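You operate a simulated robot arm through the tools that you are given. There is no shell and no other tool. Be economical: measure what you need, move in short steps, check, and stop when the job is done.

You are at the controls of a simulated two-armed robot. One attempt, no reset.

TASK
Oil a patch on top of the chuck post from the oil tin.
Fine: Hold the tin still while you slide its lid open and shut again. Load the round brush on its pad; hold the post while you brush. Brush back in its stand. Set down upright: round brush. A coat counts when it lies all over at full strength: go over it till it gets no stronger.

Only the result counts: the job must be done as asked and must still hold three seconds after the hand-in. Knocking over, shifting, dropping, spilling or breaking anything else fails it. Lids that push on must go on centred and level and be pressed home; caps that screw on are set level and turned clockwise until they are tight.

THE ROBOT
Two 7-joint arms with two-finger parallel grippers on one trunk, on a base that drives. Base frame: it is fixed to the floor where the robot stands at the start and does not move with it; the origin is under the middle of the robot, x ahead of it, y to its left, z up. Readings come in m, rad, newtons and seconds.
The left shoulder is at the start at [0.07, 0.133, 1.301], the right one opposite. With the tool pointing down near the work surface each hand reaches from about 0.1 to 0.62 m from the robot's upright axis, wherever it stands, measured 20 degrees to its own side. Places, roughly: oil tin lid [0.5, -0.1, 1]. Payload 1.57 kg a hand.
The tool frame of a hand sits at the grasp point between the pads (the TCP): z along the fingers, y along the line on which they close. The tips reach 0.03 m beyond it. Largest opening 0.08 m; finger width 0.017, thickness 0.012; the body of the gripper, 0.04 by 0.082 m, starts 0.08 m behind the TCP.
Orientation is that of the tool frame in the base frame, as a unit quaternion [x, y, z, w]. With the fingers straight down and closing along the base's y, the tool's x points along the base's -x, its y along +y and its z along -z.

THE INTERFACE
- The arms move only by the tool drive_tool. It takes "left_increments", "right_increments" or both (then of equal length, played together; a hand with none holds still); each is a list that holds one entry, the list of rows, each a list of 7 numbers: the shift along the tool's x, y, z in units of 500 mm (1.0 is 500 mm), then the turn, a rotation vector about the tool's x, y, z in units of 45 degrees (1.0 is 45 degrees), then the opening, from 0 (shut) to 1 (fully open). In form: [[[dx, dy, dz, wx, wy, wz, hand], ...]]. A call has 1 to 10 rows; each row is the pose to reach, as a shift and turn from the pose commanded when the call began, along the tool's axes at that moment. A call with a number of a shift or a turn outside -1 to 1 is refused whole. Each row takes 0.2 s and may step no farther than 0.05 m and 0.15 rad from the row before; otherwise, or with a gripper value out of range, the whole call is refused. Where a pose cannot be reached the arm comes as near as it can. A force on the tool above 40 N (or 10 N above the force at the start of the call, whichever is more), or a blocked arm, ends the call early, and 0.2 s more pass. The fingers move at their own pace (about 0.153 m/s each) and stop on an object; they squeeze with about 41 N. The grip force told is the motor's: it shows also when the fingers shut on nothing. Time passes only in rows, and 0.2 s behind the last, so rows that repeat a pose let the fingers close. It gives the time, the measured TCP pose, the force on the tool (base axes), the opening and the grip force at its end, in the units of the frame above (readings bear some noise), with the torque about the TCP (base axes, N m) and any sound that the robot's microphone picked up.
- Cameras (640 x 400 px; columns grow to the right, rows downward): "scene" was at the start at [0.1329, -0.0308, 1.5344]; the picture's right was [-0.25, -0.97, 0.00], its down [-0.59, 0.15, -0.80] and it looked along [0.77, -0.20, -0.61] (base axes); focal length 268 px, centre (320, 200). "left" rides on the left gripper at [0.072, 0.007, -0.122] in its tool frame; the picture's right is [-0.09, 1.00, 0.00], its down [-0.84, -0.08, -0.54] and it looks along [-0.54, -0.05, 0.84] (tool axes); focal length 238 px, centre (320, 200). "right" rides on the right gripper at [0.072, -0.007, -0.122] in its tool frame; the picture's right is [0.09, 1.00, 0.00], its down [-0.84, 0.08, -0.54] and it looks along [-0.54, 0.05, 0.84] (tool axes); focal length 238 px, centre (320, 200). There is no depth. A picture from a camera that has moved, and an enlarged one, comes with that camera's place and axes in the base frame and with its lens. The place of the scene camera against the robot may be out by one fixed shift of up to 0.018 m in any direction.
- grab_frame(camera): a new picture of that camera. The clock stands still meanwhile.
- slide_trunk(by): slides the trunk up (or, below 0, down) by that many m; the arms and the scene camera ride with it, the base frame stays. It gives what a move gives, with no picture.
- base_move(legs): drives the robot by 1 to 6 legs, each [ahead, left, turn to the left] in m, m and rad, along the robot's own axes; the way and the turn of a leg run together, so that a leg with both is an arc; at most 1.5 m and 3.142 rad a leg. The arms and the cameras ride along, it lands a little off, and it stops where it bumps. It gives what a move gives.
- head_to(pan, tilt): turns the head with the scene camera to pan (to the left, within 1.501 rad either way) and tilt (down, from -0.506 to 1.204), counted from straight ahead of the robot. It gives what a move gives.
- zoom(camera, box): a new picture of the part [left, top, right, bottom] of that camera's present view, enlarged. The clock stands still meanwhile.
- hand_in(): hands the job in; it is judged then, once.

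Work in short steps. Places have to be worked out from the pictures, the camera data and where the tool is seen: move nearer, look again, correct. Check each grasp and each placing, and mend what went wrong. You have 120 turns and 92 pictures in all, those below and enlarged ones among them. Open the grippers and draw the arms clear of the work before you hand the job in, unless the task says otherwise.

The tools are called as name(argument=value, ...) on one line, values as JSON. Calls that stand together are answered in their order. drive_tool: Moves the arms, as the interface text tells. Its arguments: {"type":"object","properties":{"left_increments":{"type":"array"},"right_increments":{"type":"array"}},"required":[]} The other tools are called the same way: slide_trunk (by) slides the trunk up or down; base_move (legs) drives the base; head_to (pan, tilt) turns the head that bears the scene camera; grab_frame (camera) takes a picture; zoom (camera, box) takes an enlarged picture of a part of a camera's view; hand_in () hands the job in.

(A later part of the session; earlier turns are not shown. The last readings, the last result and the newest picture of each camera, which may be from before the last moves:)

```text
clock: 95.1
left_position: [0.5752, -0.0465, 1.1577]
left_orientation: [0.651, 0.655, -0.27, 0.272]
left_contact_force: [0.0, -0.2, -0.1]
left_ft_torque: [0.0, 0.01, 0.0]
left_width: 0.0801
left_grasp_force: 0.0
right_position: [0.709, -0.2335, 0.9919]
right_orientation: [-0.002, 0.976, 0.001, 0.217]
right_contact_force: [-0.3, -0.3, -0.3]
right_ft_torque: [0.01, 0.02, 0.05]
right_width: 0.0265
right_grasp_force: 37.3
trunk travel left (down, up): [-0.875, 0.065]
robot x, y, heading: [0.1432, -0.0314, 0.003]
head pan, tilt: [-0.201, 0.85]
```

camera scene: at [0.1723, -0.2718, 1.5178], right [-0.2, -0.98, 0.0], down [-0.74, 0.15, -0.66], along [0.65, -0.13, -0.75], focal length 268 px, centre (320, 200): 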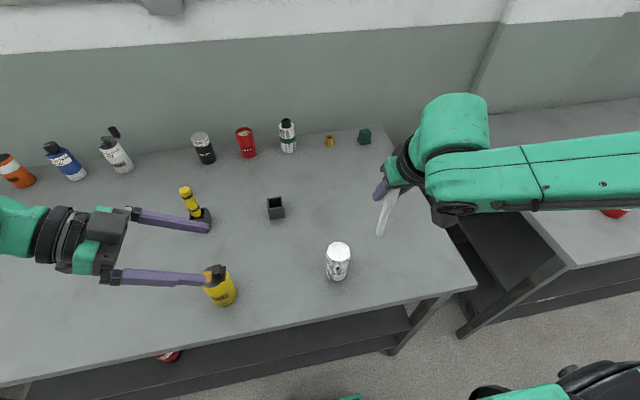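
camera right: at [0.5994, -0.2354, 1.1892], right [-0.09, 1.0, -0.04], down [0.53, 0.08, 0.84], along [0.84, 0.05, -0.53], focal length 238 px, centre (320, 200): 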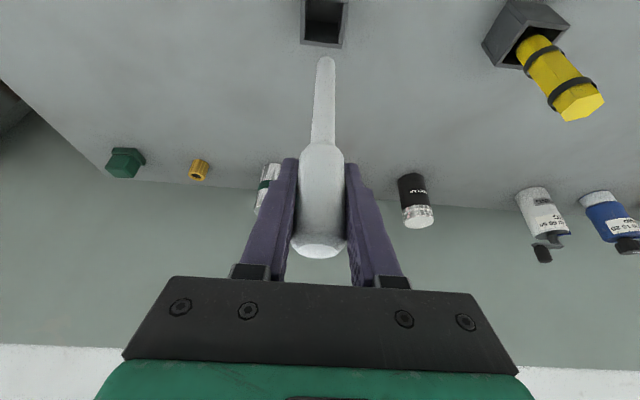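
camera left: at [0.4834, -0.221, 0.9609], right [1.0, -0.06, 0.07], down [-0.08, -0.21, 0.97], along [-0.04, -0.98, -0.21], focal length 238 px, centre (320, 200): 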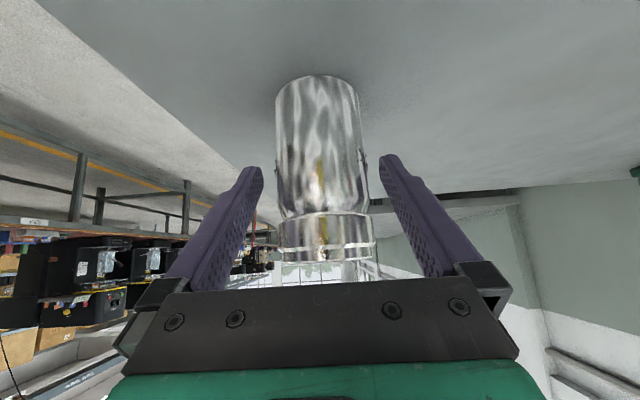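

No snag; lower the last few mm until it touches.

drive_tool(right_increments=[[[0.0013, 0, 0.0027, 0, 0, 0, 0], [0.0025, 0, 0.0054, 0, 0, 0, 0]]])

drive_tool(right_increments=[[[0.0008, 0, 0.0018, 0, 0, 0, 0], [0.0017, 0, 0.0036, 0, 0, 0, 0]]])

```text
clock: 95.7
left_position: [0.5742, -0.047, 1.1594]
left_orientation: [0.651, 0.655, -0.27, 0.272]
left_contact_force: [0.4, -0.3, -0.2]
left_ft_torque: [-0.02, -0.03, -0.01]
left_width: 0.08
left_grasp_force: 0.1
right_position: [0.7085, -0.2341, 0.9904]
right_orientation: [-0.003, 0.976, 0.001, 0.218]
right_contact_force: [-0.5, -1.2, 5.3]
right_ft_torque: [-0.16, 0.06, -0.01]
right_width: 0.0269
right_grasp_force: 38.1
trunk travel left (down, up): [-0.875, 0.065]
robot x, y, heading: [0.142, -0.0291, 0.004]
head pan, tilt: [-0.201, 0.85]
```

```text
clock: 96.3
left_position: [0.5717, -0.0474, 1.1609]
left_orientation: [0.651, 0.655, -0.269, 0.273]
left_contact_force: [0.4, 0.2, 0.4]
left_ft_torque: [-0.02, 0.0, 0.0]
left_width: 0.08
left_grasp_force: 0.0
right_position: [0.7071, -0.2328, 0.9904]
right_orientation: [-0.003, 0.975, 0.0, 0.22]
right_contact_force: [0.5, -2.9, 17.6]
right_ft_torque: [-0.32, -0.08, -0.01]
right_width: 0.0266
right_grasp_force: 37.2
trunk travel left (down, up): [-0.875, 0.065]
robot x, y, heading: [0.1456, -0.0296, 0.005]
head pan, tilt: [-0.201, 0.85]
```

On the floor of the cup. Ease up 2 mm, release, and back straight out.

drive_tool(right_increments=[[[-0.0017, 0, -0.0036, 0, 0, 0, 0], [-0.0017, 0, -0.0036, 0, 0, 0, 0.4], [-0.0017, 0, -0.0036, 0, 0, 0, 0.7], [-0.0017, 0, -0.0036, 0, 0, 0, 1], [-0.0017, 0, -0.0036, 0, 0, 0, 1], [0.05, 0, -0.028, 0, 0, 0, 1], [0.11, 0, -0.056, 0, 0, 0, 1], [0.11, 0, -0.12, 0, 0, 0, 1]]])

grab_frame(camera="right")

```text
clock: 98.1
left_position: [0.5734, -0.0454, 1.159]
left_orientation: [0.65, 0.655, -0.27, 0.273]
left_contact_force: [0.2, 0.2, -0.1]
left_ft_torque: [-0.01, -0.02, 0.01]
left_width: 0.08
left_grasp_force: 0.1
right_position: [0.6325, -0.2335, 1.0191]
right_orientation: [-0.003, 0.976, -0.001, 0.217]
right_contact_force: [0.6, 0.8, 0.2]
right_ft_torque: [-0.03, 0.0, -0.02]
right_width: 0.0803
right_grasp_force: 0.0
trunk travel left (down, up): [-0.875, 0.065]
robot x, y, heading: [0.1449, -0.0303, 0.008]
head pan, tilt: [-0.201, 0.85]
```

```text
10 pictures are left
camera right: at [0.516, -0.2401, 1.0999], right [-0.09, 1.0, -0.04], down [0.53, 0.08, 0.85], along [0.85, 0.05, -0.53], focal length 238 px, centre (320, 200)
```

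right: 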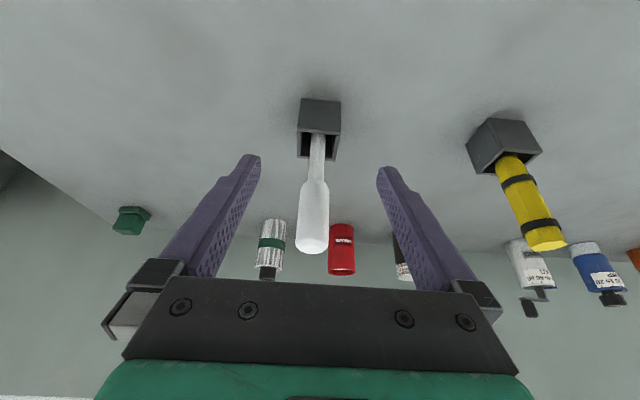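

White tool is back upright. Yellow tool ≈(0.713,-0.007), top ≈1.005. Drive left 0.225 to present it in the same geometry.

base_move(legs=[[0, 0.225, 0]])

```text
clock: 99.8
left_position: [0.5733, 0.1746, 1.1592]
left_orientation: [0.652, 0.655, -0.269, 0.272]
left_contact_force: [-0.3, 0.5, 0.1]
left_ft_torque: [0.02, -0.01, -0.01]
left_width: 0.0802
left_grasp_force: 0.0
right_position: [0.6323, -0.0101, 1.0173]
right_orientation: [-0.001, 0.976, 0.003, 0.218]
right_contact_force: [-0.7, -0.3, 0.2]
right_ft_torque: [0.0, 0.0, -0.04]
right_width: 0.08
right_grasp_force: 0.1
trunk travel left (down, up): [-0.875, 0.065]
robot x, y, heading: [0.1442, 0.1952, 0.005]
head pan, tilt: [-0.201, 0.85]
```

Lower, advance around the yellow handle and close.

drive_tool(right_increments=[[[0.038, 0.003, 0.0815, 0, 0, 0, 1], [-0.01, 0.005, 0.104, 0, 0, 0, 1], [-0.058, 0.005, 0.127, 0, 0, 0, 1], [-0.107, 0.005, 0.149, 0, 0, 0, 1], [-0.107, 0.005, 0.149, 0, 0, 0, 0.6], [-0.107, 0.005, 0.149, 0, 0, 0, 0.3], [-0.107, 0.005, 0.149, 0, 0, 0, 0], [-0.107, 0.005, 0.149, 0, 0, 0, 0]]])

drive_tool(right_increments=[[[-0.025, 0, -0.054, 0, 0, 0, 0], [-0.05, 0, -0.108, 0, 0, 0, 0], [-0.075, 0, -0.163, 0, 0, 0, 0], [-0.1, 0, -0.217, 0, 0, 0, 0]]])

grab_frame(camera="right")

```text
clock: 101.6
left_position: [0.5731, 0.1772, 1.1595]
left_orientation: [0.652, 0.654, -0.27, 0.272]
left_contact_force: [-0.2, -0.1, 0.0]
left_ft_torque: [0.03, -0.02, 0.01]
left_width: 0.0799
left_grasp_force: 0.1
right_position: [0.7038, -0.0103, 0.9819]
right_orientation: [-0.002, 0.976, 0.001, 0.218]
right_contact_force: [-0.8, 0.1, -0.8]
right_ft_torque: [0.04, -0.04, 0.0]
right_width: 0.026
right_grasp_force: 37.5
right hand out of reach, approached as far as the arm can: row 4, 5, 6, 7, 8
trunk travel left (down, up): [-0.875, 0.065]
robot x, y, heading: [0.1457, 0.1984, 0.004]
head pan, tilt: [-0.201, 0.85]
```

```text
clock: 102.6
left_position: [0.5732, 0.1779, 1.1582]
left_orientation: [0.652, 0.654, -0.27, 0.273]
left_contact_force: [0.0, -0.2, 0.6]
left_ft_torque: [0.03, 0.0, 0.0]
left_width: 0.0799
left_grasp_force: 0.2
right_position: [0.7035, -0.0115, 1.1007]
right_orientation: [-0.002, 0.976, 0.001, 0.217]
right_contact_force: [0.6, -0.7, 0.1]
right_ft_torque: [0.01, 0.0, 0.0]
right_width: 0.0261
right_grasp_force: 37.7
trunk travel left (down, up): [-0.875, 0.065]
robot x, y, heading: [0.1416, 0.1972, 0.004]
head pan, tilt: [-0.201, 0.85]
```

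```text
9 pictures are left
camera right: at [0.5876, -0.0196, 1.1807], right [-0.09, 1.0, -0.04], down [0.53, 0.08, 0.85], along [0.84, 0.05, -0.53], focal length 238 px, centre (320, 200)
```

right: 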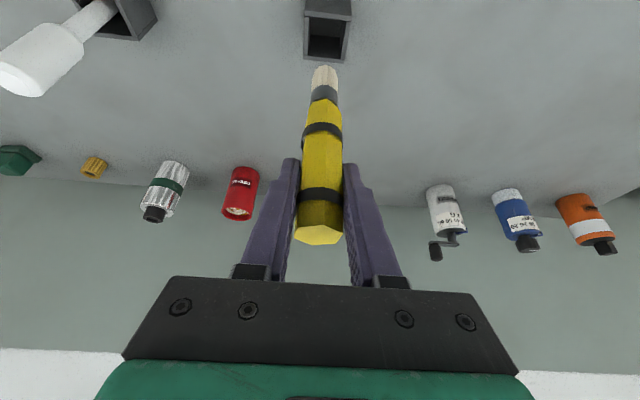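

That's the brush: ferrule and bristles on the yellow tool. Retract and drive so it hangs over the tin's pad.

drive_tool(right_increments=[[[0.043, 0, -0.051, 0, 0, 0, 0], [0.085, 0, -0.102, 0, 0, 0, 0], [0.128, 0, -0.152, 0, 0, 0, 0], [0.17, 0, -0.203, 0, 0, 0, 0], [0.205, 0, -0.24, 0, 0, 0, 0]]])

base_move(legs=[[-0.1, -0.06, 0]])

drive_tool(right_increments=[[[0, 0, 0, 0, 0, 0, 0], [0, 0, 0, 0, 0, 0, 0]]])

```text
clock: 103.8
left_position: [0.5729, 0.1773, 1.1597]
left_orientation: [0.651, 0.655, -0.27, 0.272]
left_contact_force: [2.0, -0.6, 0.2]
left_ft_torque: [-0.02, 0.02, -0.01]
left_width: 0.0802
left_grasp_force: 0.1
right_position: [0.5767, -0.0112, 1.1603]
right_orientation: [-0.002, 0.976, 0.001, 0.216]
right_contact_force: [0.0, 0.7, -0.2]
right_ft_torque: [-0.01, 0.0, 0.03]
right_width: 0.0265
right_grasp_force: 37.9
right hand out of reach, approached as far as the arm can: row 5
trunk travel left (down, up): [-0.875, 0.065]
robot x, y, heading: [0.1418, 0.1921, 0.007]
head pan, tilt: [-0.201, 0.85]
```

```text
clock: 105.0
left_position: [0.4771, 0.1179, 1.1586]
left_orientation: [0.651, 0.654, -0.272, 0.272]
left_contact_force: [0.9, 0.2, -0.1]
left_ft_torque: [-0.04, 0.02, -0.02]
left_width: 0.0799
left_grasp_force: 0.0
right_position: [0.4803, -0.0699, 1.1594]
right_orientation: [-0.001, 0.976, 0.0, 0.217]
right_contact_force: [0.3, 0.2, 0.1]
right_ft_torque: [-0.03, 0.0, 0.01]
right_width: 0.0265
right_grasp_force: 37.7
trunk travel left (down, up): [-0.875, 0.065]
robot x, y, heading: [0.0431, 0.1349, -0.0]
head pan, tilt: [-0.201, 0.85]
```

```text
clock: 105.6
left_position: [0.4775, 0.1186, 1.1596]
left_orientation: [0.652, 0.654, -0.271, 0.272]
left_contact_force: [0.6, -0.6, -0.5]
left_ft_torque: [0.02, 0.01, -0.01]
left_width: 0.08
left_grasp_force: 0.1
right_position: [0.4788, -0.0712, 1.1615]
right_orientation: [-0.001, 0.976, 0.0, 0.217]
right_contact_force: [1.0, 0.3, -0.1]
right_ft_torque: [0.0, 0.02, -0.03]
right_width: 0.0269
right_grasp_force: 37.4
trunk travel left (down, up): [-0.875, 0.065]
robot x, y, heading: [0.0426, 0.1342, 0.01]
head pan, tilt: [-0.201, 0.85]
```

On target. Lower 50 mm and check alignment with one zoom.

drive_tool(right_increments=[[[0.021, 0.003, 0.045, 0, 0, 0, 0], [0.0425, 0.003, 0.0905, 0, 0, 0, 0]]])

zoom(camera="right", box=[250, 0, 400, 120])

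```text
clock: 106.2
left_position: [0.4766, 0.1175, 1.1584]
left_orientation: [0.652, 0.654, -0.271, 0.272]
left_contact_force: [-0.5, 0.1, 0.4]
left_ft_torque: [0.03, 0.01, -0.01]
left_width: 0.0799
left_grasp_force: 0.1
right_position: [0.4782, -0.0691, 1.1088]
right_orientation: [-0.001, 0.976, 0.0, 0.216]
right_contact_force: [0.6, 0.7, -0.1]
right_ft_torque: [-0.01, -0.02, 0.03]
right_width: 0.0267
right_grasp_force: 37.2
trunk travel left (down, up): [-0.875, 0.065]
robot x, y, heading: [0.0455, 0.138, -0.0]
head pan, tilt: [-0.201, 0.85]
```

```text
3.33 times, centred on (325, 60) of right
camera zoom: at [0.3629, -0.0769, 1.1894], right [-0.09, 1.0, -0.04], down [0.53, 0.08, 0.85], along [0.84, 0.05, -0.53], focal length 794 px, centre (303, 667)
```

zoom: 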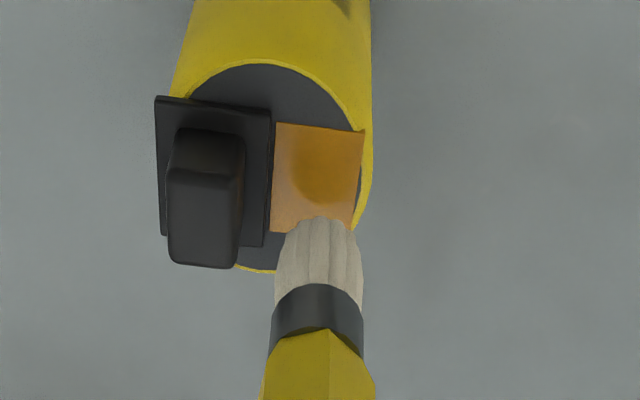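

Well aligned. Descend 17 mm, then probe.

drive_tool(right_increments=[[[0.0075, 0, 0.0155, 0, 0, 0, 0], [0.0145, 0, 0.031, 0, 0, 0, 0]]])

drive_tool(right_increments=[[[0.0013, 0, 0.0027, 0, 0, 0, 0], [0.0025, 0, 0.0054, 0, 0, 0, 0]]])

```text
clock: 106.8
left_position: [0.4755, 0.116, 1.1582]
left_orientation: [0.652, 0.654, -0.27, 0.272]
left_contact_force: [0.1, -1.2, -0.5]
left_ft_torque: [0.0, 0.0, 0.01]
left_width: 0.0799
left_grasp_force: 0.1
right_position: [0.4799, -0.0696, 1.0936]
right_orientation: [-0.001, 0.976, 0.0, 0.217]
right_contact_force: [0.1, -0.6, -0.6]
right_ft_torque: [0.04, 0.0, 0.01]
right_width: 0.0265
right_grasp_force: 37.6
trunk travel left (down, up): [-0.875, 0.065]
robot x, y, heading: [0.0439, 0.1371, -0.001]
head pan, tilt: [-0.201, 0.85]
```

```text
clock: 107.4
left_position: [0.4757, 0.1168, 1.1593]
left_orientation: [0.652, 0.654, -0.272, 0.272]
left_contact_force: [-0.1, 0.0, -0.2]
left_ft_torque: [-0.01, -0.02, 0.0]
left_width: 0.0802
left_grasp_force: 0.0
right_position: [0.4787, -0.0703, 1.0904]
right_orientation: [0.0, 0.976, 0.0, 0.218]
right_contact_force: [-0.6, -1.6, -0.2]
right_ft_torque: [0.02, 0.01, 0.0]
right_width: 0.0267
right_grasp_force: 37.6
trunk travel left (down, up): [-0.875, 0.065]
robot x, y, heading: [0.0442, 0.134, 0.004]
head pan, tilt: [-0.201, 0.85]
```

Keep probing down.

drive_tool(right_increments=[[[0.0013, 0, 0.0027, 0, 0, 0, 0], [0.0025, 0, 0.0054, 0, 0, 0, 0]]])

drive_tool(right_increments=[[[0.0008, 0, 0.0018, 0, 0, 0, 0], [0.0017, 0, 0.0036, 0, 0, 0, 0]]])

drive_tool(right_increments=[[[0.0008, 0, 0.0018, 0, 0, 0, 0], [0.0017, 0, 0.0036, 0, 0, 0, 0]]])

```text
clock: 108.0
left_position: [0.4754, 0.1161, 1.1588]
left_orientation: [0.652, 0.655, -0.27, 0.272]
left_contact_force: [0.4, 0.5, -0.3]
left_ft_torque: [0.0, 0.0, 0.01]
left_width: 0.0802
left_grasp_force: 0.0
right_position: [0.4773, -0.0702, 1.0873]
right_orientation: [-0.001, 0.976, 0.001, 0.218]
right_contact_force: [0.0, -0.6, 0.0]
right_ft_torque: [0.0, -0.02, 0.0]
right_width: 0.0264
right_grasp_force: 37.4
trunk travel left (down, up): [-0.875, 0.065]
robot x, y, heading: [0.0442, 0.137, 0.003]
head pan, tilt: [-0.201, 0.85]
```

```text
clock: 108.6
left_position: [0.4732, 0.1173, 1.1587]
left_orientation: [0.652, 0.654, -0.27, 0.272]
left_contact_force: [-0.3, 0.0, -0.8]
left_ft_torque: [0.0, 0.02, 0.01]
left_width: 0.0801
left_grasp_force: 0.1
right_position: [0.4767, -0.0705, 1.0871]
right_orientation: [-0.001, 0.976, 0.0, 0.219]
right_contact_force: [-1.3, -0.8, 7.2]
right_ft_torque: [-0.09, 0.13, 0.0]
right_width: 0.0265
right_grasp_force: 37.6
trunk travel left (down, up): [-0.875, 0.065]
robot x, y, heading: [0.044, 0.1356, 0.002]
head pan, tilt: [-0.201, 0.85]
```

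```text
clock: 109.2
left_position: [0.4725, 0.117, 1.1605]
left_orientation: [0.652, 0.654, -0.27, 0.273]
left_contact_force: [0.8, 0.4, -1.2]
left_ft_torque: [-0.03, -0.03, -0.01]
left_width: 0.0798
left_grasp_force: 0.1
right_position: [0.4767, -0.0696, 1.0851]
right_orientation: [-0.001, 0.975, 0.0, 0.221]
right_contact_force: [0.5, -2.2, 21.7]
right_ft_torque: [-0.25, -0.07, 0.02]
right_width: 0.0263
right_grasp_force: 37.2
trunk travel left (down, up): [-0.875, 0.065]
robot x, y, heading: [0.0432, 0.1353, 0.003]
head pan, tilt: [-0.201, 0.85]
```

Contact (22 N). Ease back ~1.2 mm, dwell with tiny rubs, then lift and look.

drive_tool(right_increments=[[[-0.001, 0, -0.0022, 0, 0, 0, 0], [-0.001, 0.004, -0.0022, 0, 0, 0, 0], [-0.001, -0.004, -0.0022, 0, 0, 0, 0], [-0.0046, 0, -0.0005, 0, 0, 0, 0], [0.0026, 0, -0.0039, 0, 0, 0, 0], [-0.001, 0, -0.0022, 0, 0, 0, 0], [-0.001, 0, -0.0022, 0, 0, 0, 0], [-0.022, 0, -0.047, 0, 0, 0, 0], [-0.043, 0, -0.092, 0, 0, 0, 0]]])

zoom(camera="right", box=[250, 0, 400, 120])

```text
clock: 111.2
left_position: [0.4737, 0.1175, 1.1598]
left_orientation: [0.652, 0.654, -0.27, 0.272]
left_contact_force: [0.3, 0.5, 0.4]
left_ft_torque: [0.0, -0.04, 0.01]
left_width: 0.0803
left_grasp_force: 0.1
right_position: [0.4762, -0.0706, 1.1324]
right_orientation: [-0.001, 0.976, 0.0, 0.217]
right_contact_force: [-0.2, -0.5, -0.3]
right_ft_torque: [0.0, 0.02, 0.0]
right_width: 0.0266
right_grasp_force: 36.9
trunk travel left (down, up): [-0.875, 0.065]
robot x, y, heading: [0.0465, 0.1374, 0.004]
head pan, tilt: [-0.201, 0.85]
```

```text
3.33 times, centred on (325, 60) of right
camera zoom: at [0.3601, -0.077, 1.2133], right [-0.08, 1.0, -0.04], down [0.53, 0.08, 0.84], along [0.84, 0.05, -0.53], focal length 794 px, centre (303, 667)
```

zoom: 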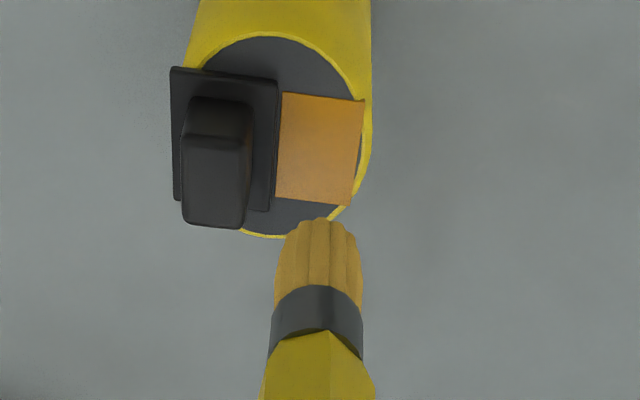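

The bristles turned amber: loaded. Raise slightly and drive to the post.

drive_tool(right_increments=[[[-0.006, 0, -0.013, 0, 0, 0, 0], [-0.011, 0, -0.024, 0, 0, 0, 0]]])

base_move(legs=[[0, -0.385, 0]])

drive_tool(left_increments=[[[0, 0, 0, 0, 0, 0, 1], [0, 0, 0, 0, 0, 0, 1]]])

```text
clock: 111.8
left_position: [0.4753, 0.1165, 1.1599]
left_orientation: [0.652, 0.654, -0.27, 0.272]
left_contact_force: [-0.3, 1.2, 0.0]
left_ft_torque: [0.01, 0.03, 0.05]
left_width: 0.08
left_grasp_force: 0.1
right_position: [0.4782, -0.0717, 1.1471]
right_orientation: [-0.001, 0.976, 0.0, 0.217]
right_contact_force: [0.0, -1.7, -0.2]
right_ft_torque: [0.03, -0.02, 0.0]
right_width: 0.0265
right_grasp_force: 37.2
trunk travel left (down, up): [-0.875, 0.065]
robot x, y, heading: [0.0454, 0.1363, -0.0]
head pan, tilt: [-0.201, 0.85]
```

```text
clock: 114.3
left_position: [0.4753, -0.2797, 1.1584]
left_orientation: [0.654, 0.651, -0.272, 0.272]
left_contact_force: [-0.1, 0.0, -0.4]
left_ft_torque: [-0.01, -0.02, 0.04]
left_width: 0.0801
left_grasp_force: 0.1
right_position: [0.4767, -0.4678, 1.1459]
right_orientation: [0.003, 0.976, -0.001, 0.217]
right_contact_force: [0.0, -0.4, -0.7]
right_ft_torque: [-0.02, 0.03, 0.0]
right_width: 0.0264
right_grasp_force: 36.8
trunk travel left (down, up): [-0.875, 0.065]
robot x, y, heading: [0.047, -0.2571, -0.007]
head pan, tilt: [-0.201, 0.85]
```

```text
clock: 114.9
left_position: [0.4739, -0.2793, 1.1584]
left_orientation: [0.654, 0.652, -0.272, 0.271]
left_contact_force: [0.1, 0.3, 0.4]
left_ft_torque: [-0.02, 0.04, 0.0]
left_width: 0.08
left_grasp_force: 0.0
right_position: [0.4776, -0.4688, 1.1475]
right_orientation: [0.004, 0.976, -0.002, 0.218]
right_contact_force: [-0.1, 0.0, -0.5]
right_ft_torque: [-0.06, 0.0, 0.0]
right_width: 0.0267
right_grasp_force: 37.9
trunk travel left (down, up): [-0.875, 0.065]
robot x, y, heading: [0.0437, -0.2568, -0.004]
head pan, tilt: [-0.201, 0.85]
```

Drove 12 mm further than before; compensate and bring the left hand back onto the post, then close.

drive_tool(left_increments=[[[0.054, 0.002, 0.046, 0, 0, 0, 1], [0.108, 0.004, 0.091, 0, 0, 0, 1], [0.162, 0.006, 0.137, 0, 0, 0, 1], [0.216, 0.008, 0.182, 0, 0, 0, 1], [0.216, 0.008, 0.27, 0, 0, 0, 1], [0.216, 0.008, 0.36, 0, 0, 0, 1], [0.216, 0.008, 0.44, 0, 0, 0, 1], [0.216, 0.008, 0.44, 0, 0, 0, 0.7], [0.216, 0.008, 0.44, 0, 0, 0, 0], [0.216, 0.008, 0.44, 0, 0, 0, 0]]])

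```text
clock: 117.1
left_position: [0.4776, -0.3588, 0.9277]
left_orientation: [0.655, 0.652, -0.271, 0.271]
left_contact_force: [-0.4, -1.2, 1.5]
left_ft_torque: [-0.06, 0.02, 0.04]
left_width: 0.0562
left_grasp_force: 41.0
right_position: [0.4776, -0.4693, 1.1466]
right_orientation: [0.003, 0.976, -0.001, 0.217]
right_contact_force: [0.6, 0.1, -0.6]
right_ft_torque: [-0.01, 0.0, 0.0]
right_width: 0.0264
right_grasp_force: 36.6
trunk travel left (down, up): [-0.875, 0.065]
robot x, y, heading: [0.0412, -0.2582, -0.008]
head pan, tilt: [-0.201, 0.85]
```

Post held. Bring the loaded brush over the post centre, 2 cm up, and check.

drive_tool(right_increments=[[[0.005, 0.07, 0.01, 0, 0, 0, 0], [0.01, 0.14, 0.02, 0, 0, 0, 0], [0.015, 0.206, 0.03, 0, 0, 0, 0], [0.0316, 0.206, 0.0626, 0, 0, 0, 0]]])

zoom(camera="right", box=[250, 0, 400, 120])

```text
clock: 118.1
left_position: [0.4773, -0.3597, 0.9267]
left_orientation: [0.655, 0.652, -0.271, 0.271]
left_contact_force: [0.5, 1.0, -0.6]
left_ft_torque: [0.02, 0.03, 0.01]
left_width: 0.0562
left_grasp_force: 41.0
right_position: [0.477, -0.3663, 1.1117]
right_orientation: [0.003, 0.976, 0.0, 0.217]
right_contact_force: [-0.4, 0.2, -1.2]
right_ft_torque: [0.01, -0.01, -0.02]
right_width: 0.0262
right_grasp_force: 37.0
trunk travel left (down, up): [-0.875, 0.065]
robot x, y, heading: [0.045, -0.2577, -0.009]
head pan, tilt: [-0.201, 0.85]
```

```text
3.33 times, centred on (325, 60) of right
camera zoom: at [0.3617, -0.3733, 1.1923], right [-0.08, 1.0, -0.04], down [0.53, 0.07, 0.85], along [0.85, 0.05, -0.53], focal length 794 px, centre (303, 667)
```

zoom: 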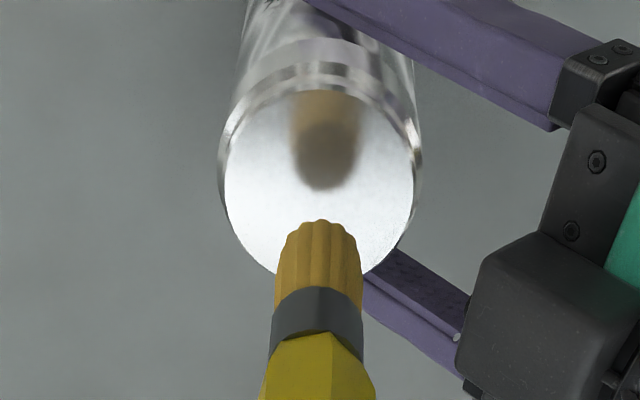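

Contact point would be ~6 mm too far in +x; correct while descending 21 mm.

drive_tool(right_increments=[[[0.0145, 0, 0.0165, 0, 0, 0, 0], [0.0287, 0, 0.033, 0, 0, 0, 0]]])

drive_tool(right_increments=[[[0.0008, 0, 0.0018, 0, 0, 0, 0], [0.0017, 0, 0.0036, 0, 0, 0, 0]]])

drive_tool(right_increments=[[[0.0008, 0, 0.0018, 0, 0, 0, 0], [0.0013, 0, 0.0027, 0, 0, 0, 0]]])

```text
clock: 118.7
left_position: [0.477, -0.3598, 0.9274]
left_orientation: [0.655, 0.651, -0.272, 0.27]
left_contact_force: [0.8, 0.1, -0.4]
left_ft_torque: [-0.02, 0.06, -0.01]
left_width: 0.0566
left_grasp_force: 41.0
right_position: [0.4716, -0.3685, 1.0907]
right_orientation: [0.004, 0.976, -0.001, 0.217]
right_contact_force: [0.2, 0.5, -1.1]
right_ft_torque: [-0.04, 0.01, 0.0]
right_width: 0.0267
right_grasp_force: 37.7
trunk travel left (down, up): [-0.875, 0.065]
robot x, y, heading: [0.0414, -0.2601, -0.008]
head pan, tilt: [-0.201, 0.85]
```

```text
clock: 119.3
left_position: [0.4771, -0.3588, 0.9288]
left_orientation: [0.655, 0.651, -0.272, 0.271]
left_contact_force: [-0.1, -0.3, 0.1]
left_ft_torque: [0.02, 0.04, -0.02]
left_width: 0.0567
left_grasp_force: 40.9
right_position: [0.4702, -0.3678, 1.088]
right_orientation: [0.004, 0.976, -0.001, 0.218]
right_contact_force: [0.3, 0.4, -1.5]
right_ft_torque: [0.02, 0.0, -0.01]
right_width: 0.0266
right_grasp_force: 37.6
trunk travel left (down, up): [-0.875, 0.065]
robot x, y, heading: [0.0463, -0.2597, -0.011]
head pan, tilt: [-0.201, 0.85]
```

```text
clock: 119.9
left_position: [0.4783, -0.359, 0.9275]
left_orientation: [0.654, 0.651, -0.272, 0.271]
left_contact_force: [0.7, 0.3, -0.1]
left_ft_torque: [0.0, 0.01, 0.0]
left_width: 0.0567
left_grasp_force: 40.9
right_position: [0.4702, -0.3676, 1.0868]
right_orientation: [0.004, 0.976, -0.001, 0.217]
right_contact_force: [-0.4, -0.4, 0.1]
right_ft_torque: [-0.01, 0.06, 0.01]
right_width: 0.0263
right_grasp_force: 37.1
trunk travel left (down, up): [-0.875, 0.065]
robot x, y, heading: [0.0458, -0.2589, -0.004]
head pan, tilt: [-0.201, 0.85]
```

Just touching. Press 1.5 mm and sweep a raster over the top.

drive_tool(right_increments=[[[0.0013, 0, 0.0027, 0, 0, 0, 0], [0.0013, 0.024, 0.0027, 0, 0, 0, 0], [0.0013, 0, 0.0027, 0, 0, 0, 0], [0.0013, -0.024, 0.0027, 0, 0, 0, 0], [-0.0132, -0.02, 0.0095, 0, 0, 0, 0], [-0.0132, 0, 0.0095, 0, 0, 0, 0], [-0.0132, 0.02, 0.0095, 0, 0, 0, 0], [0.0158, 0.02, -0.0041, 0, 0, 0, 0], [0.0158, 0, -0.0041, 0, 0, 0, 0], [0.0158, -0.02, -0.0041, 0, 0, 0, 0]]])

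zoom(camera="right", box=[250, 0, 400, 120])

```text
clock: 122.1
left_position: [0.4772, -0.3597, 0.9281]
left_orientation: [0.655, 0.652, -0.27, 0.271]
left_contact_force: [1.2, -1.9, -2.8]
left_ft_torque: [0.14, -0.09, 0.03]
left_width: 0.0566
left_grasp_force: 41.3
right_position: [0.4607, -0.3749, 1.0858]
right_orientation: [0.002, 0.976, 0.0, 0.219]
right_contact_force: [0.4, 1.5, 7.2]
right_ft_torque: [0.26, -0.06, 0.05]
right_width: 0.0265
right_grasp_force: 37.0
trunk travel left (down, up): [-0.875, 0.065]
robot x, y, heading: [0.0454, -0.262, -0.007]
head pan, tilt: [-0.201, 0.85]
```

```text
3.33 times, centred on (325, 60) of right
camera zoom: at [0.3453, -0.3812, 1.1663], right [-0.08, 1.0, -0.04], down [0.53, 0.07, 0.85], along [0.85, 0.05, -0.53], focal length 794 px, centre (303, 667)
```

zoom: 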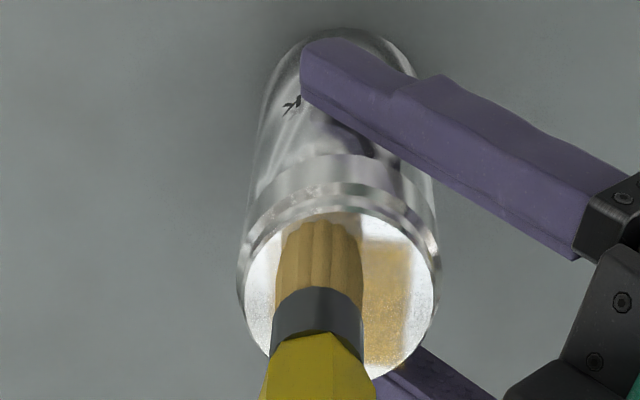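

The amber coat is appearing. Continue with fuller passes over the whole patch.

drive_tool(right_increments=[[[0.0072, -0.006, -0.0034, 0, 0, 0, 0], [0.0072, 0.02, -0.0034, 0, 0, 0, 0], [0.0072, 0.046, -0.0034, 0, 0, 0, 0], [-0.0036, 0.046, 0.0017, 0, 0, 0, 0], [-0.0036, 0.02, 0.0017, 0, 0, 0, 0], [-0.0036, -0.006, 0.0017, 0, 0, 0, 0], [-0.0145, -0.006, 0.0068, 0, 0, 0, 0], [-0.0145, 0.02, 0.0068, 0, 0, 0, 0], [-0.0145, 0.046, 0.0068, 0, 0, 0, 0], [-0.0253, 0.046, 0.0119, 0, 0, 0, 0]]])

drive_tool(right_increments=[[[0, -0.026, 0, 0, 0, 0, 0], [0, -0.052, 0, 0, 0, 0, 0], [-0.0109, -0.052, 0.0051, 0, 0, 0, 0], [-0.0109, -0.026, 0.0051, 0, 0, 0, 0], [-0.0109, 0, 0.0051, 0, 0, 0, 0], [0.0326, 0, -0.0153, 0, 0, 0, 0], [0.0326, -0.016, -0.0153, 0, 0, 0, 0], [-0.0109, -0.016, 0.0051, 0, 0, 0, 0], [-0.0109, -0.036, 0.0051, 0, 0, 0, 0], [0.0326, -0.036, -0.0153, 0, 0, 0, 0]]])

drive_tool(right_increments=[[[0, -0.016, 0, 0, 0, 0, 0], [-0.022, -0.016, 0.0102, 0, 0, 0, 0], [-0.0434, -0.016, 0.0204, 0, 0, 0, 0], [-0.022, 0.01, 0.0102, 0, 0, 0, 0]]])

```text
clock: 124.3
left_position: [0.4764, -0.3591, 0.9281]
left_orientation: [0.654, 0.653, -0.27, 0.271]
left_contact_force: [6.0, -0.2, -9.9]
left_ft_torque: [-0.18, 0.47, -0.02]
left_width: 0.0566
left_grasp_force: 41.4
right_position: [0.4772, -0.3537, 1.0858]
right_orientation: [0.003, 0.976, 0.0, 0.218]
right_contact_force: [-6.0, 0.0, 17.5]
right_ft_torque: [-0.03, 0.72, 0.0]
right_width: 0.0265
right_grasp_force: 37.7
trunk travel left (down, up): [-0.875, 0.065]
robot x, y, heading: [0.0444, -0.2599, -0.004]
head pan, tilt: [-0.201, 0.85]
```

```text
clock: 126.5
left_position: [0.4773, -0.3602, 0.9274]
left_orientation: [0.655, 0.651, -0.271, 0.271]
left_contact_force: [0.2, -0.3, 0.4]
left_ft_torque: [0.02, -0.02, -0.02]
left_width: 0.0565
left_grasp_force: 41.0
right_position: [0.4584, -0.3722, 1.0863]
right_orientation: [0.004, 0.976, -0.001, 0.217]
right_contact_force: [-0.3, -0.7, 0.3]
right_ft_torque: [-0.01, -0.01, 0.03]
right_width: 0.0265
right_grasp_force: 37.7
trunk travel left (down, up): [-0.875, 0.065]
robot x, y, heading: [0.0417, -0.2584, -0.002]
head pan, tilt: [-0.201, 0.85]
```

```text
clock: 127.5
left_position: [0.4774, -0.3594, 0.9273]
left_orientation: [0.655, 0.651, -0.272, 0.27]
left_contact_force: [0.0, 1.0, 0.4]
left_ft_torque: [0.01, 0.01, -0.04]
left_width: 0.0567
left_grasp_force: 41.3
right_position: [0.4697, -0.3665, 1.086]
right_orientation: [0.003, 0.976, 0.0, 0.218]
right_contact_force: [0.8, -1.5, 5.8]
right_ft_torque: [-0.17, -0.21, -0.03]
right_width: 0.0265
right_grasp_force: 37.1
trunk travel left (down, up): [-0.875, 0.065]
robot x, y, heading: [0.0459, -0.2595, -0.007]
head pan, tilt: [-0.201, 0.85]
```

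Contact is lighter on the -x side; repeat the sweeps with slope compensation.

drive_tool(right_increments=[[[0.0114, 0.026, -0.0041, 0, 0, 0, 0], [0.0225, 0.026, -0.0086, 0, 0, 0, 0], [0.0225, 0, -0.0086, 0, 0, 0, 0], [0.0225, -0.026, -0.0086, 0, 0, 0, 0], [0.0114, -0.026, -0.0041, 0, 0, 0, 0], [0.0114, 0, -0.0041, 0, 0, 0, 0], [0.0114, 0.026, -0.0041, 0, 0, 0, 0], [0.0002, 0.026, 0.0004, 0, 0, 0, 0], [0.0002, 0, 0.0004, 0, 0, 0, 0], [0.0002, -0.026, 0.0004, 0, 0, 0, 0]]])

drive_tool(right_increments=[[[-0.0112, 0, 0.0044, 0, 0, 0, 0], [-0.0112, 0.026, 0.0044, 0, 0, 0, 0], [-0.0112, 0.052, 0.0044, 0, 0, 0, 0], [-0.0223, 0.052, 0.0089, 0, 0, 0, 0], [-0.0223, 0.026, 0.0089, 0, 0, 0, 0], [-0.0223, 0, 0.0089, 0, 0, 0, 0], [0, 0.01, 0, 0, 0, 0, 0], [0, 0.026, 0, 0, 0, 0, 0], [-0.02, 0.026, -0.045, 0, 0, 0, 0], [-0.025, -0.08, -0.055, 0, 0, 0, 0]]])

zoom(camera="right", box=[270, 0, 430, 120])

```text
clock: 129.7
left_position: [0.4783, -0.3606, 0.928]
left_orientation: [0.655, 0.651, -0.271, 0.271]
left_contact_force: [-0.2, 0.0, 0.4]
left_ft_torque: [0.01, -0.04, 0.01]
left_width: 0.0567
left_grasp_force: 40.7
right_position: [0.4669, -0.3804, 1.0848]
right_orientation: [0.003, 0.976, 0.0, 0.217]
right_contact_force: [0.7, -0.8, -0.9]
right_ft_torque: [0.02, 0.01, 0.0]
right_width: 0.0263
right_grasp_force: 37.6
trunk travel left (down, up): [-0.875, 0.065]
robot x, y, heading: [0.0451, -0.2602, -0.001]
head pan, tilt: [-0.201, 0.85]
```

```text
refused: row 10 steps farther than a row can; nothing moved
```

```text
3.33 times, centred on (350, 60) of right
camera zoom: at [0.3523, -0.3859, 1.1667], right [-0.08, 1.0, -0.04], down [0.53, 0.07, 0.84], along [0.84, 0.05, -0.53], focal length 794 px, centre (220, 667)
```

zoom: 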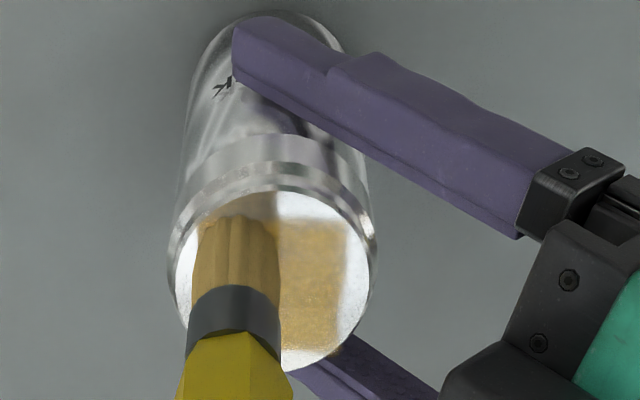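

The patch is a square of ~±18 mm, with coat visible but force faded on the -y side. Press ~0.8 mm deeper and sweep the whole area again.

drive_tool(right_increments=[[[0.0007, 0, 0.0014, 0, 0, 0, 0], [0.0007, 0.026, 0.0014, 0, 0, 0, 0], [0.0007, 0.052, 0.0014, 0, 0, 0, 0], [-0.0105, 0.052, 0.006, 0, 0, 0, 0], [-0.0105, 0.026, 0.006, 0, 0, 0, 0], [-0.0105, 0, 0.006, 0, 0, 0, 0], [-0.0215, 0, 0.0106, 0, 0, 0, 0], [-0.0215, 0.026, 0.0106, 0, 0, 0, 0], [-0.0215, 0.052, 0.0106, 0, 0, 0, 0]]])

drive_tool(right_increments=[[[0.011, 0, -0.0046, 0, 0, 0, 0], [0.0222, 0, -0.0092, 0, 0, 0, 0], [0.0333, 0, -0.0137, 0, 0, 0, 0], [0.0444, 0, -0.0183, 0, 0, 0, 0], [0.0444, -0.026, -0.0183, 0, 0, 0, 0], [0.0444, -0.052, -0.0183, 0, 0, 0, 0], [0.0333, -0.052, -0.0137, 0, 0, 0, 0], [0.0333, -0.026, -0.0137, 0, 0, 0, 0], [0.0333, 0, -0.0137, 0, 0, 0, 0], [0.0222, -0.026, -0.0092, 0, 0, 0, 0]]])

```text
clock: 131.7
left_position: [0.4767, -0.359, 0.9279]
left_orientation: [0.655, 0.651, -0.272, 0.27]
left_contact_force: [-0.5, 0.8, 1.3]
left_ft_torque: [0.07, 0.08, -0.02]
left_width: 0.0565
left_grasp_force: 41.0
right_position: [0.4822, -0.3521, 1.0873]
right_orientation: [0.004, 0.976, -0.001, 0.217]
right_contact_force: [-0.5, 0.7, 0.1]
right_ft_torque: [-0.02, 0.01, 0.0]
right_width: 0.0263
right_grasp_force: 36.9
trunk travel left (down, up): [-0.875, 0.065]
robot x, y, heading: [0.0434, -0.2609, -0.006]
head pan, tilt: [-0.201, 0.85]
```

```text
clock: 133.9
left_position: [0.477, -0.3589, 0.9274]
left_orientation: [0.655, 0.651, -0.272, 0.271]
left_contact_force: [7.2, -4.7, -8.9]
left_ft_torque: [0.54, 0.01, -0.03]
left_width: 0.0566
left_grasp_force: 40.8
right_position: [0.4699, -0.3649, 1.0842]
right_orientation: [0.002, 0.976, 0.003, 0.218]
right_contact_force: [-3.4, 6.8, 22.8]
right_ft_torque: [0.74, 0.3, 0.04]
right_width: 0.0265
right_grasp_force: 37.4
trunk travel left (down, up): [-0.875, 0.065]
robot x, y, heading: [0.0424, -0.2598, -0.004]
head pan, tilt: [-0.201, 0.85]
```

Lift and move aside to view the coat.

drive_tool(right_increments=[[[-0.02, 0, -0.045, 0, 0, 0, 0], [-0.02, -0.08, -0.045, 0, 0, 0, 0], [-0.02, -0.12, -0.045, 0, 0, 0, 0]]])

zoom(camera="right", box=[290, 0, 430, 110])

```text
clock: 134.7
left_position: [0.4775, -0.3625, 0.928]
left_orientation: [0.655, 0.651, -0.272, 0.27]
left_contact_force: [0.0, -2.4, -0.2]
left_ft_torque: [0.09, 0.02, 0.0]
left_width: 0.0564
left_grasp_force: 40.9
right_position: [0.4696, -0.4329, 1.11]
right_orientation: [0.004, 0.977, -0.001, 0.214]
right_contact_force: [-0.2, -0.3, -0.3]
right_ft_torque: [0.03, 0.03, 0.0]
right_width: 0.0265
right_grasp_force: 37.0
right hand out of reach, approached as far as the arm can: row 3
trunk travel left (down, up): [-0.875, 0.065]
robot x, y, heading: [0.0446, -0.2605, -0.003]
head pan, tilt: [-0.201, 0.85]
```

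```text
3.64 times, centred on (360, 55) of right
camera zoom: at [0.3543, -0.4386, 1.1915], right [-0.07, 1.0, -0.04], down [0.53, 0.07, 0.84], along [0.84, 0.04, -0.54], focal length 867 px, centre (174, 727)
```

zoom: 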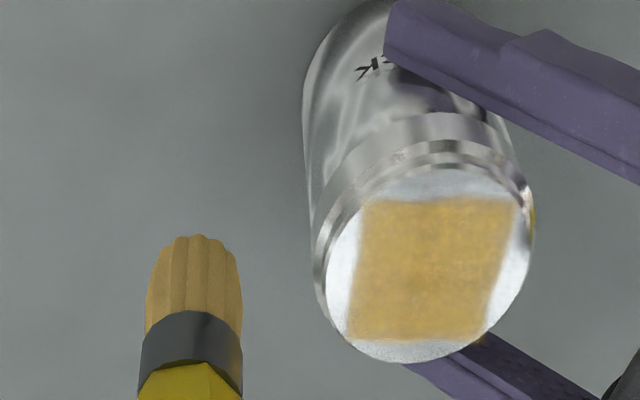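

The full square patch is coated fairly evenly. I'll do further passes to saturate; return to centre and probe contact.

drive_tool(right_increments=[[[0, 0.066, 0, 0, 0, 0, 0], [0, 0.131, 0, 0, 0, 0, 0], [0.0151, 0.131, 0.0327, 0, 0, 0, 0]]])

drive_tool(right_increments=[[[0.0017, 0, 0.0036, 0, 0, 0, 0], [0.0034, 0, 0.0072, 0, 0, 0, 0]]])

drive_tool(right_increments=[[[0.0008, 0, 0.0018, 0, 0, 0, 0], [0.0017, 0, 0.0036, 0, 0, 0, 0]]])

```text
clock: 135.5
left_position: [0.4768, -0.3581, 0.9282]
left_orientation: [0.655, 0.652, -0.271, 0.271]
left_contact_force: [0.0, 1.2, 1.1]
left_ft_torque: [0.1, 0.03, -0.01]
left_width: 0.0565
left_grasp_force: 41.0
right_position: [0.4686, -0.3601, 1.0909]
right_orientation: [0.003, 0.976, 0.0, 0.217]
right_contact_force: [-0.4, -0.5, -0.9]
right_ft_torque: [0.02, -0.03, -0.01]
right_width: 0.0262
right_grasp_force: 36.7
trunk travel left (down, up): [-0.875, 0.065]
robot x, y, heading: [0.0463, -0.2578, -0.002]
head pan, tilt: [-0.201, 0.85]
```

```text
clock: 136.1
left_position: [0.4774, -0.36, 0.9272]
left_orientation: [0.655, 0.651, -0.272, 0.271]
left_contact_force: [0.1, -0.7, 1.5]
left_ft_torque: [0.06, 0.01, -0.03]
left_width: 0.0566
left_grasp_force: 41.3
right_position: [0.47, -0.3586, 1.0864]
right_orientation: [0.003, 0.976, -0.001, 0.217]
right_contact_force: [0.3, -0.2, -0.6]
right_ft_torque: [0.01, -0.01, -0.01]
right_width: 0.0264
right_grasp_force: 37.8
trunk travel left (down, up): [-0.875, 0.065]
robot x, y, heading: [0.0451, -0.2597, -0.006]
head pan, tilt: [-0.201, 0.85]
```

```text
clock: 136.7
left_position: [0.4778, -0.3594, 0.9275]
left_orientation: [0.655, 0.652, -0.271, 0.271]
left_contact_force: [1.1, -1.7, 2.0]
left_ft_torque: [0.01, 0.0, -0.02]
left_width: 0.0568
left_grasp_force: 41.2
right_position: [0.4695, -0.3608, 1.0843]
right_orientation: [0.003, 0.976, 0.0, 0.218]
right_contact_force: [-0.4, 0.7, 1.3]
right_ft_torque: [0.03, 0.0, 0.0]
right_width: 0.0264
right_grasp_force: 37.2
trunk travel left (down, up): [-0.875, 0.065]
robot x, y, heading: [0.0431, -0.2575, -0.003]
head pan, tilt: [-0.201, 0.85]
```

Contact just starts here. Press ~0.9 mm and do two more full rasters.

drive_tool(right_increments=[[[0.0008, 0.012, 0.0016, 0, 0, 0, 0], [0.0008, -0.014, 0.0016, 0, 0, 0, 0], [0.0008, -0.04, 0.0016, 0, 0, 0, 0], [-0.0101, -0.04, 0.0067, 0, 0, 0, 0], [-0.0101, -0.014, 0.0067, 0, 0, 0, 0], [-0.0101, 0.012, 0.0067, 0, 0, 0, 0], [-0.0209, 0.012, 0.0118, 0, 0, 0, 0], [-0.0209, -0.014, 0.0118, 0, 0, 0, 0], [-0.0209, -0.04, 0.0118, 0, 0, 0, 0]]])

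drive_tool(right_increments=[[[0.0326, 0, -0.0153, 0, 0, 0, 0], [0.0326, 0.026, -0.0153, 0, 0, 0, 0], [0.0326, 0.052, -0.0153, 0, 0, 0, 0], [0.0434, 0.052, -0.0204, 0, 0, 0, 0], [0.0434, 0.026, -0.0204, 0, 0, 0, 0], [0.0434, 0, -0.0204, 0, 0, 0, 0], [0, 0, 0, 0, 0, 0, 0], [0, 0.018, 0, 0, 0, 0, 0], [0.0434, 0.018, -0.0204, 0, 0, 0, 0], [0.0217, 0.026, -0.0102, 0, 0, 0, 0]]])

```text
clock: 138.7
left_position: [0.476, -0.3604, 0.9272]
left_orientation: [0.654, 0.652, -0.271, 0.271]
left_contact_force: [-0.8, 0.7, 0.7]
left_ft_torque: [0.07, 0.04, 0.03]
left_width: 0.0567
left_grasp_force: 40.7
right_position: [0.4817, -0.3809, 1.0851]
right_orientation: [0.004, 0.976, 0.0, 0.217]
right_contact_force: [-0.3, 0.4, -0.8]
right_ft_torque: [0.03, -0.02, -0.03]
right_width: 0.0263
right_grasp_force: 37.0
trunk travel left (down, up): [-0.875, 0.065]
robot x, y, heading: [0.0478, -0.2594, -0.0]
head pan, tilt: [-0.201, 0.85]
```

```text
clock: 140.9
left_position: [0.4777, -0.3605, 0.928]
left_orientation: [0.654, 0.651, -0.272, 0.271]
left_contact_force: [0.8, 0.3, -1.7]
left_ft_torque: [-0.06, 0.12, 0.01]
left_width: 0.0569
left_grasp_force: 40.6
right_position: [0.4715, -0.3649, 1.0848]
right_orientation: [0.003, 0.976, -0.001, 0.217]
right_contact_force: [-0.6, -1.8, 7.7]
right_ft_torque: [-0.26, 0.13, -0.01]
right_width: 0.0267
right_grasp_force: 37.0
trunk travel left (down, up): [-0.875, 0.065]
robot x, y, heading: [0.0435, -0.2576, -0.009]
head pan, tilt: [-0.201, 0.85]
```

One more ring of strokes near the edges with a bit more pressure, then inspect.

drive_tool(right_increments=[[[-0.0159, 0.02, 0.0086, 0, 0, 0, 0], [-0.0159, 0, 0.0086, 0, 0, 0, 0], [-0.0159, -0.02, 0.0086, 0, 0, 0, 0], [0.0004, -0.02, 0.0009, 0, 0, 0, 0], [0.0167, -0.02, -0.0062, 0, 0, 0, 0], [0.0167, 0, -0.0062, 0, 0, 0, 0], [0.0167, 0.02, -0.0062, 0, 0, 0, 0], [0.0004, 0.02, 0.0009, 0, 0, 0, 0], [-0.0196, 0, -0.0441, 0, 0, 0, 0], [-0.0196, -0.08, -0.0441, 0, 0, 0, 0]]])

drive_tool(right_increments=[[[0, -0.04, 0, 0, 0, 0, 0]]])

zoom(camera="right", box=[290, 0, 430, 110])

```text
clock: 143.1
left_position: [0.4764, -0.3623, 0.9275]
left_orientation: [0.655, 0.652, -0.271, 0.271]
left_contact_force: [0.5, -0.7, 0.7]
left_ft_torque: [0.04, -0.01, 0.02]
left_width: 0.0565
left_grasp_force: 40.7
right_position: [0.4696, -0.4113, 1.1079]
right_orientation: [0.003, 0.976, 0.002, 0.217]
right_contact_force: [-0.3, 0.0, -0.2]
right_ft_torque: [0.04, -0.01, 0.02]
right_width: 0.0264
right_grasp_force: 37.5
trunk travel left (down, up): [-0.875, 0.065]
robot x, y, heading: [0.0451, -0.2575, -0.005]
head pan, tilt: [-0.201, 0.85]
```

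```text
clock: 143.5
left_position: [0.4783, -0.3605, 0.9281]
left_orientation: [0.655, 0.652, -0.27, 0.27]
left_contact_force: [0.4, 1.1, -0.3]
left_ft_torque: [0.03, 0.02, -0.01]
left_width: 0.0564
left_grasp_force: 41.1
right_position: [0.4722, -0.4299, 1.1074]
right_orientation: [0.004, 0.976, -0.001, 0.218]
right_contact_force: [-0.5, -0.2, -1.3]
right_ft_torque: [-0.01, 0.0, 0.01]
right_width: 0.0265
right_grasp_force: 37.4
trunk travel left (down, up): [-0.875, 0.065]
robot x, y, heading: [0.0438, -0.2592, -0.006]
head pan, tilt: [-0.201, 0.85]
```

```text
3.64 times, centred on (360, 55) of right
camera zoom: at [0.3553, -0.4366, 1.1882], right [-0.08, 1.0, -0.04], down [0.53, 0.07, 0.85], along [0.85, 0.04, -0.53], focal length 867 px, centre (174, 727)
```

zoom: 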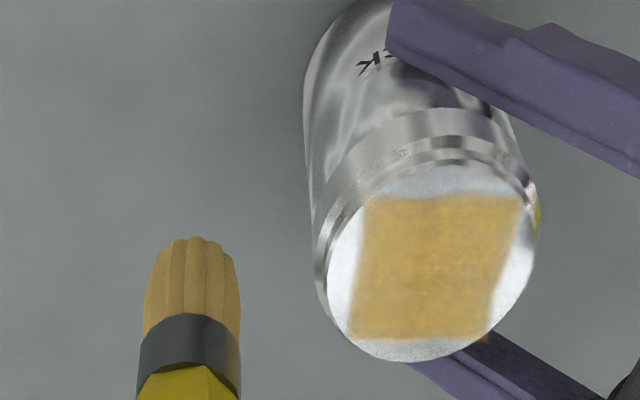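

The coat is unchanged by the last passes and the bristles still hold oil, so it's at full strength. Release the post, raise both hands, and drive back to the brush stand.

drive_tool(left_increments=[[[0, 0, 0, 0, 0, 0, 0.75], [0, 0, 0, 0, 0, 0, 1], [0, 0, -0.05, 0, 0, 0, 1], [0, 0, -0.13, 0, 0, 0, 1], [0, 0, -0.2, 0, 0, 0, 1], [0, 0, -0.26, 0, 0, 0, 1], [-0.05, 0, -0.31, 0, 0, 0, 1], [-0.1, 0, -0.36, 0, 0, 0, 1], [-0.15, 0, -0.41, 0, 0, 0, 1], [-0.2, 0, -0.46, 0, 0, 0, 1]]], right_increments=[[[-0.006, -0.01, -0.013, 0, 0, 0, 0], [-0.012, -0.02, -0.026, 0, 0, 0, 0], [-0.018, -0.03, -0.039, 0, 0, 0, 0], [-0.024, -0.03, -0.052, 0, 0, 0, 0], [-0.03, -0.03, -0.065, 0, 0, 0, 0], [-0.036, -0.03, -0.078, 0, 0, 0, 0], [-0.036, -0.03, -0.078, 0, 0, 0, 0], [-0.036, -0.03, -0.078, 0, 0, 0, 0], [-0.036, -0.03, -0.078, 0, 0, 0, 0], [-0.036, -0.03, -0.078, 0, 0, 0, 0]]])

base_move(legs=[[0, 0.4555, 0.008], [0.1, 0, 0]])

drive_tool(right_increments=[[[0, 0, 0, 0, 0, 0, 0], [0, 0, 0, 0, 0, 0, 0]]])

```text
clock: 145.7
left_position: [0.4809, -0.27, 1.1605]
left_orientation: [0.655, 0.652, -0.271, 0.271]
left_contact_force: [-0.1, 0.7, -0.8]
left_ft_torque: [-0.05, 0.07, 0.02]
left_width: 0.0799
left_grasp_force: 0.0
right_position: [0.4694, -0.4447, 1.1519]
right_orientation: [0.003, 0.976, -0.001, 0.216]
right_contact_force: [-0.2, 0.4, -0.6]
right_ft_torque: [0.0, 0.01, -0.05]
right_width: 0.0264
right_grasp_force: 36.9
right hand out of reach, approached as far as the arm can: row 1, 2
trunk travel left (down, up): [-0.875, 0.065]
robot x, y, heading: [0.0435, -0.2557, -0.006]
head pan, tilt: [-0.201, 0.85]
```

```text
clock: 149.2
left_position: [0.579, 0.1907, 1.1609]
left_orientation: [0.656, 0.65, -0.271, 0.272]
left_contact_force: [0.1, -0.2, 0.3]
left_ft_torque: [-0.02, 0.01, 0.02]
left_width: 0.08
left_grasp_force: 0.0
right_position: [0.5682, 0.0148, 1.1539]
right_orientation: [0.005, 0.976, -0.001, 0.218]
right_contact_force: [0.3, 0.4, 0.0]
right_ft_torque: [-0.03, 0.0, 0.01]
right_width: 0.0263
right_grasp_force: 37.4
trunk travel left (down, up): [-0.875, 0.065]
robot x, y, heading: [0.1436, 0.197, -0.009]
head pan, tilt: [-0.201, 0.85]
```

```text
clock: 149.8
left_position: [0.5812, 0.1889, 1.1617]
left_orientation: [0.656, 0.649, -0.272, 0.271]
left_contact_force: [0.7, 0.3, -0.2]
left_ft_torque: [-0.02, -0.01, 0.01]
left_width: 0.0801
left_grasp_force: 0.1
right_position: [0.5704, 0.0136, 1.1525]
right_orientation: [0.006, 0.976, -0.002, 0.217]
right_contact_force: [-0.5, 0.5, -0.7]
right_ft_torque: [-0.01, -0.01, -0.03]
right_width: 0.0261
right_grasp_force: 37.8
trunk travel left (down, up): [-0.875, 0.065]
robot x, y, heading: [0.147, 0.2024, -0.01]
head pan, tilt: [-0.201, 0.85]
```

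Move above the stand.

drive_tool(right_increments=[[[-0.049, -0.011, 0.052, 0, 0, 0, 0], [-0.098, -0.022, 0.104, 0, 0, 0, 0], [-0.148, -0.033, 0.155, 0, 0, 0, 0], [-0.197, -0.044, 0.207, 0, 0, 0, 0]]])

grab_frame(camera="right")

```text
clock: 150.8
left_position: [0.5837, 0.1897, 1.1593]
left_orientation: [0.655, 0.651, -0.273, 0.27]
left_contact_force: [-0.4, -1.2, -0.7]
left_ft_torque: [-0.03, 0.03, -0.05]
left_width: 0.0802
left_grasp_force: 0.0
right_position: [0.7086, -0.0087, 1.0994]
right_orientation: [0.005, 0.976, 0.0, 0.216]
right_contact_force: [0.7, 0.5, -1.0]
right_ft_torque: [0.03, 0.01, 0.03]
right_width: 0.0264
right_grasp_force: 37.1
trunk travel left (down, up): [-0.875, 0.065]
robot x, y, heading: [0.148, 0.2, -0.013]
head pan, tilt: [-0.201, 0.85]
```

```text
1 pictures are left
camera right: at [0.5927, -0.0154, 1.1798], right [-0.07, 1.0, -0.04], down [0.53, 0.07, 0.84], along [0.84, 0.04, -0.53], focal length 238 px, centre (320, 200)
```

right: 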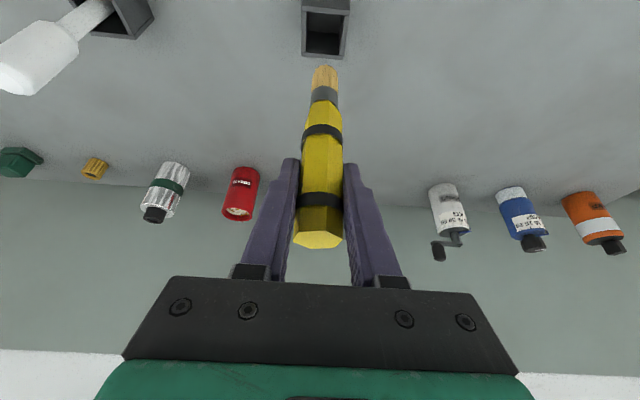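

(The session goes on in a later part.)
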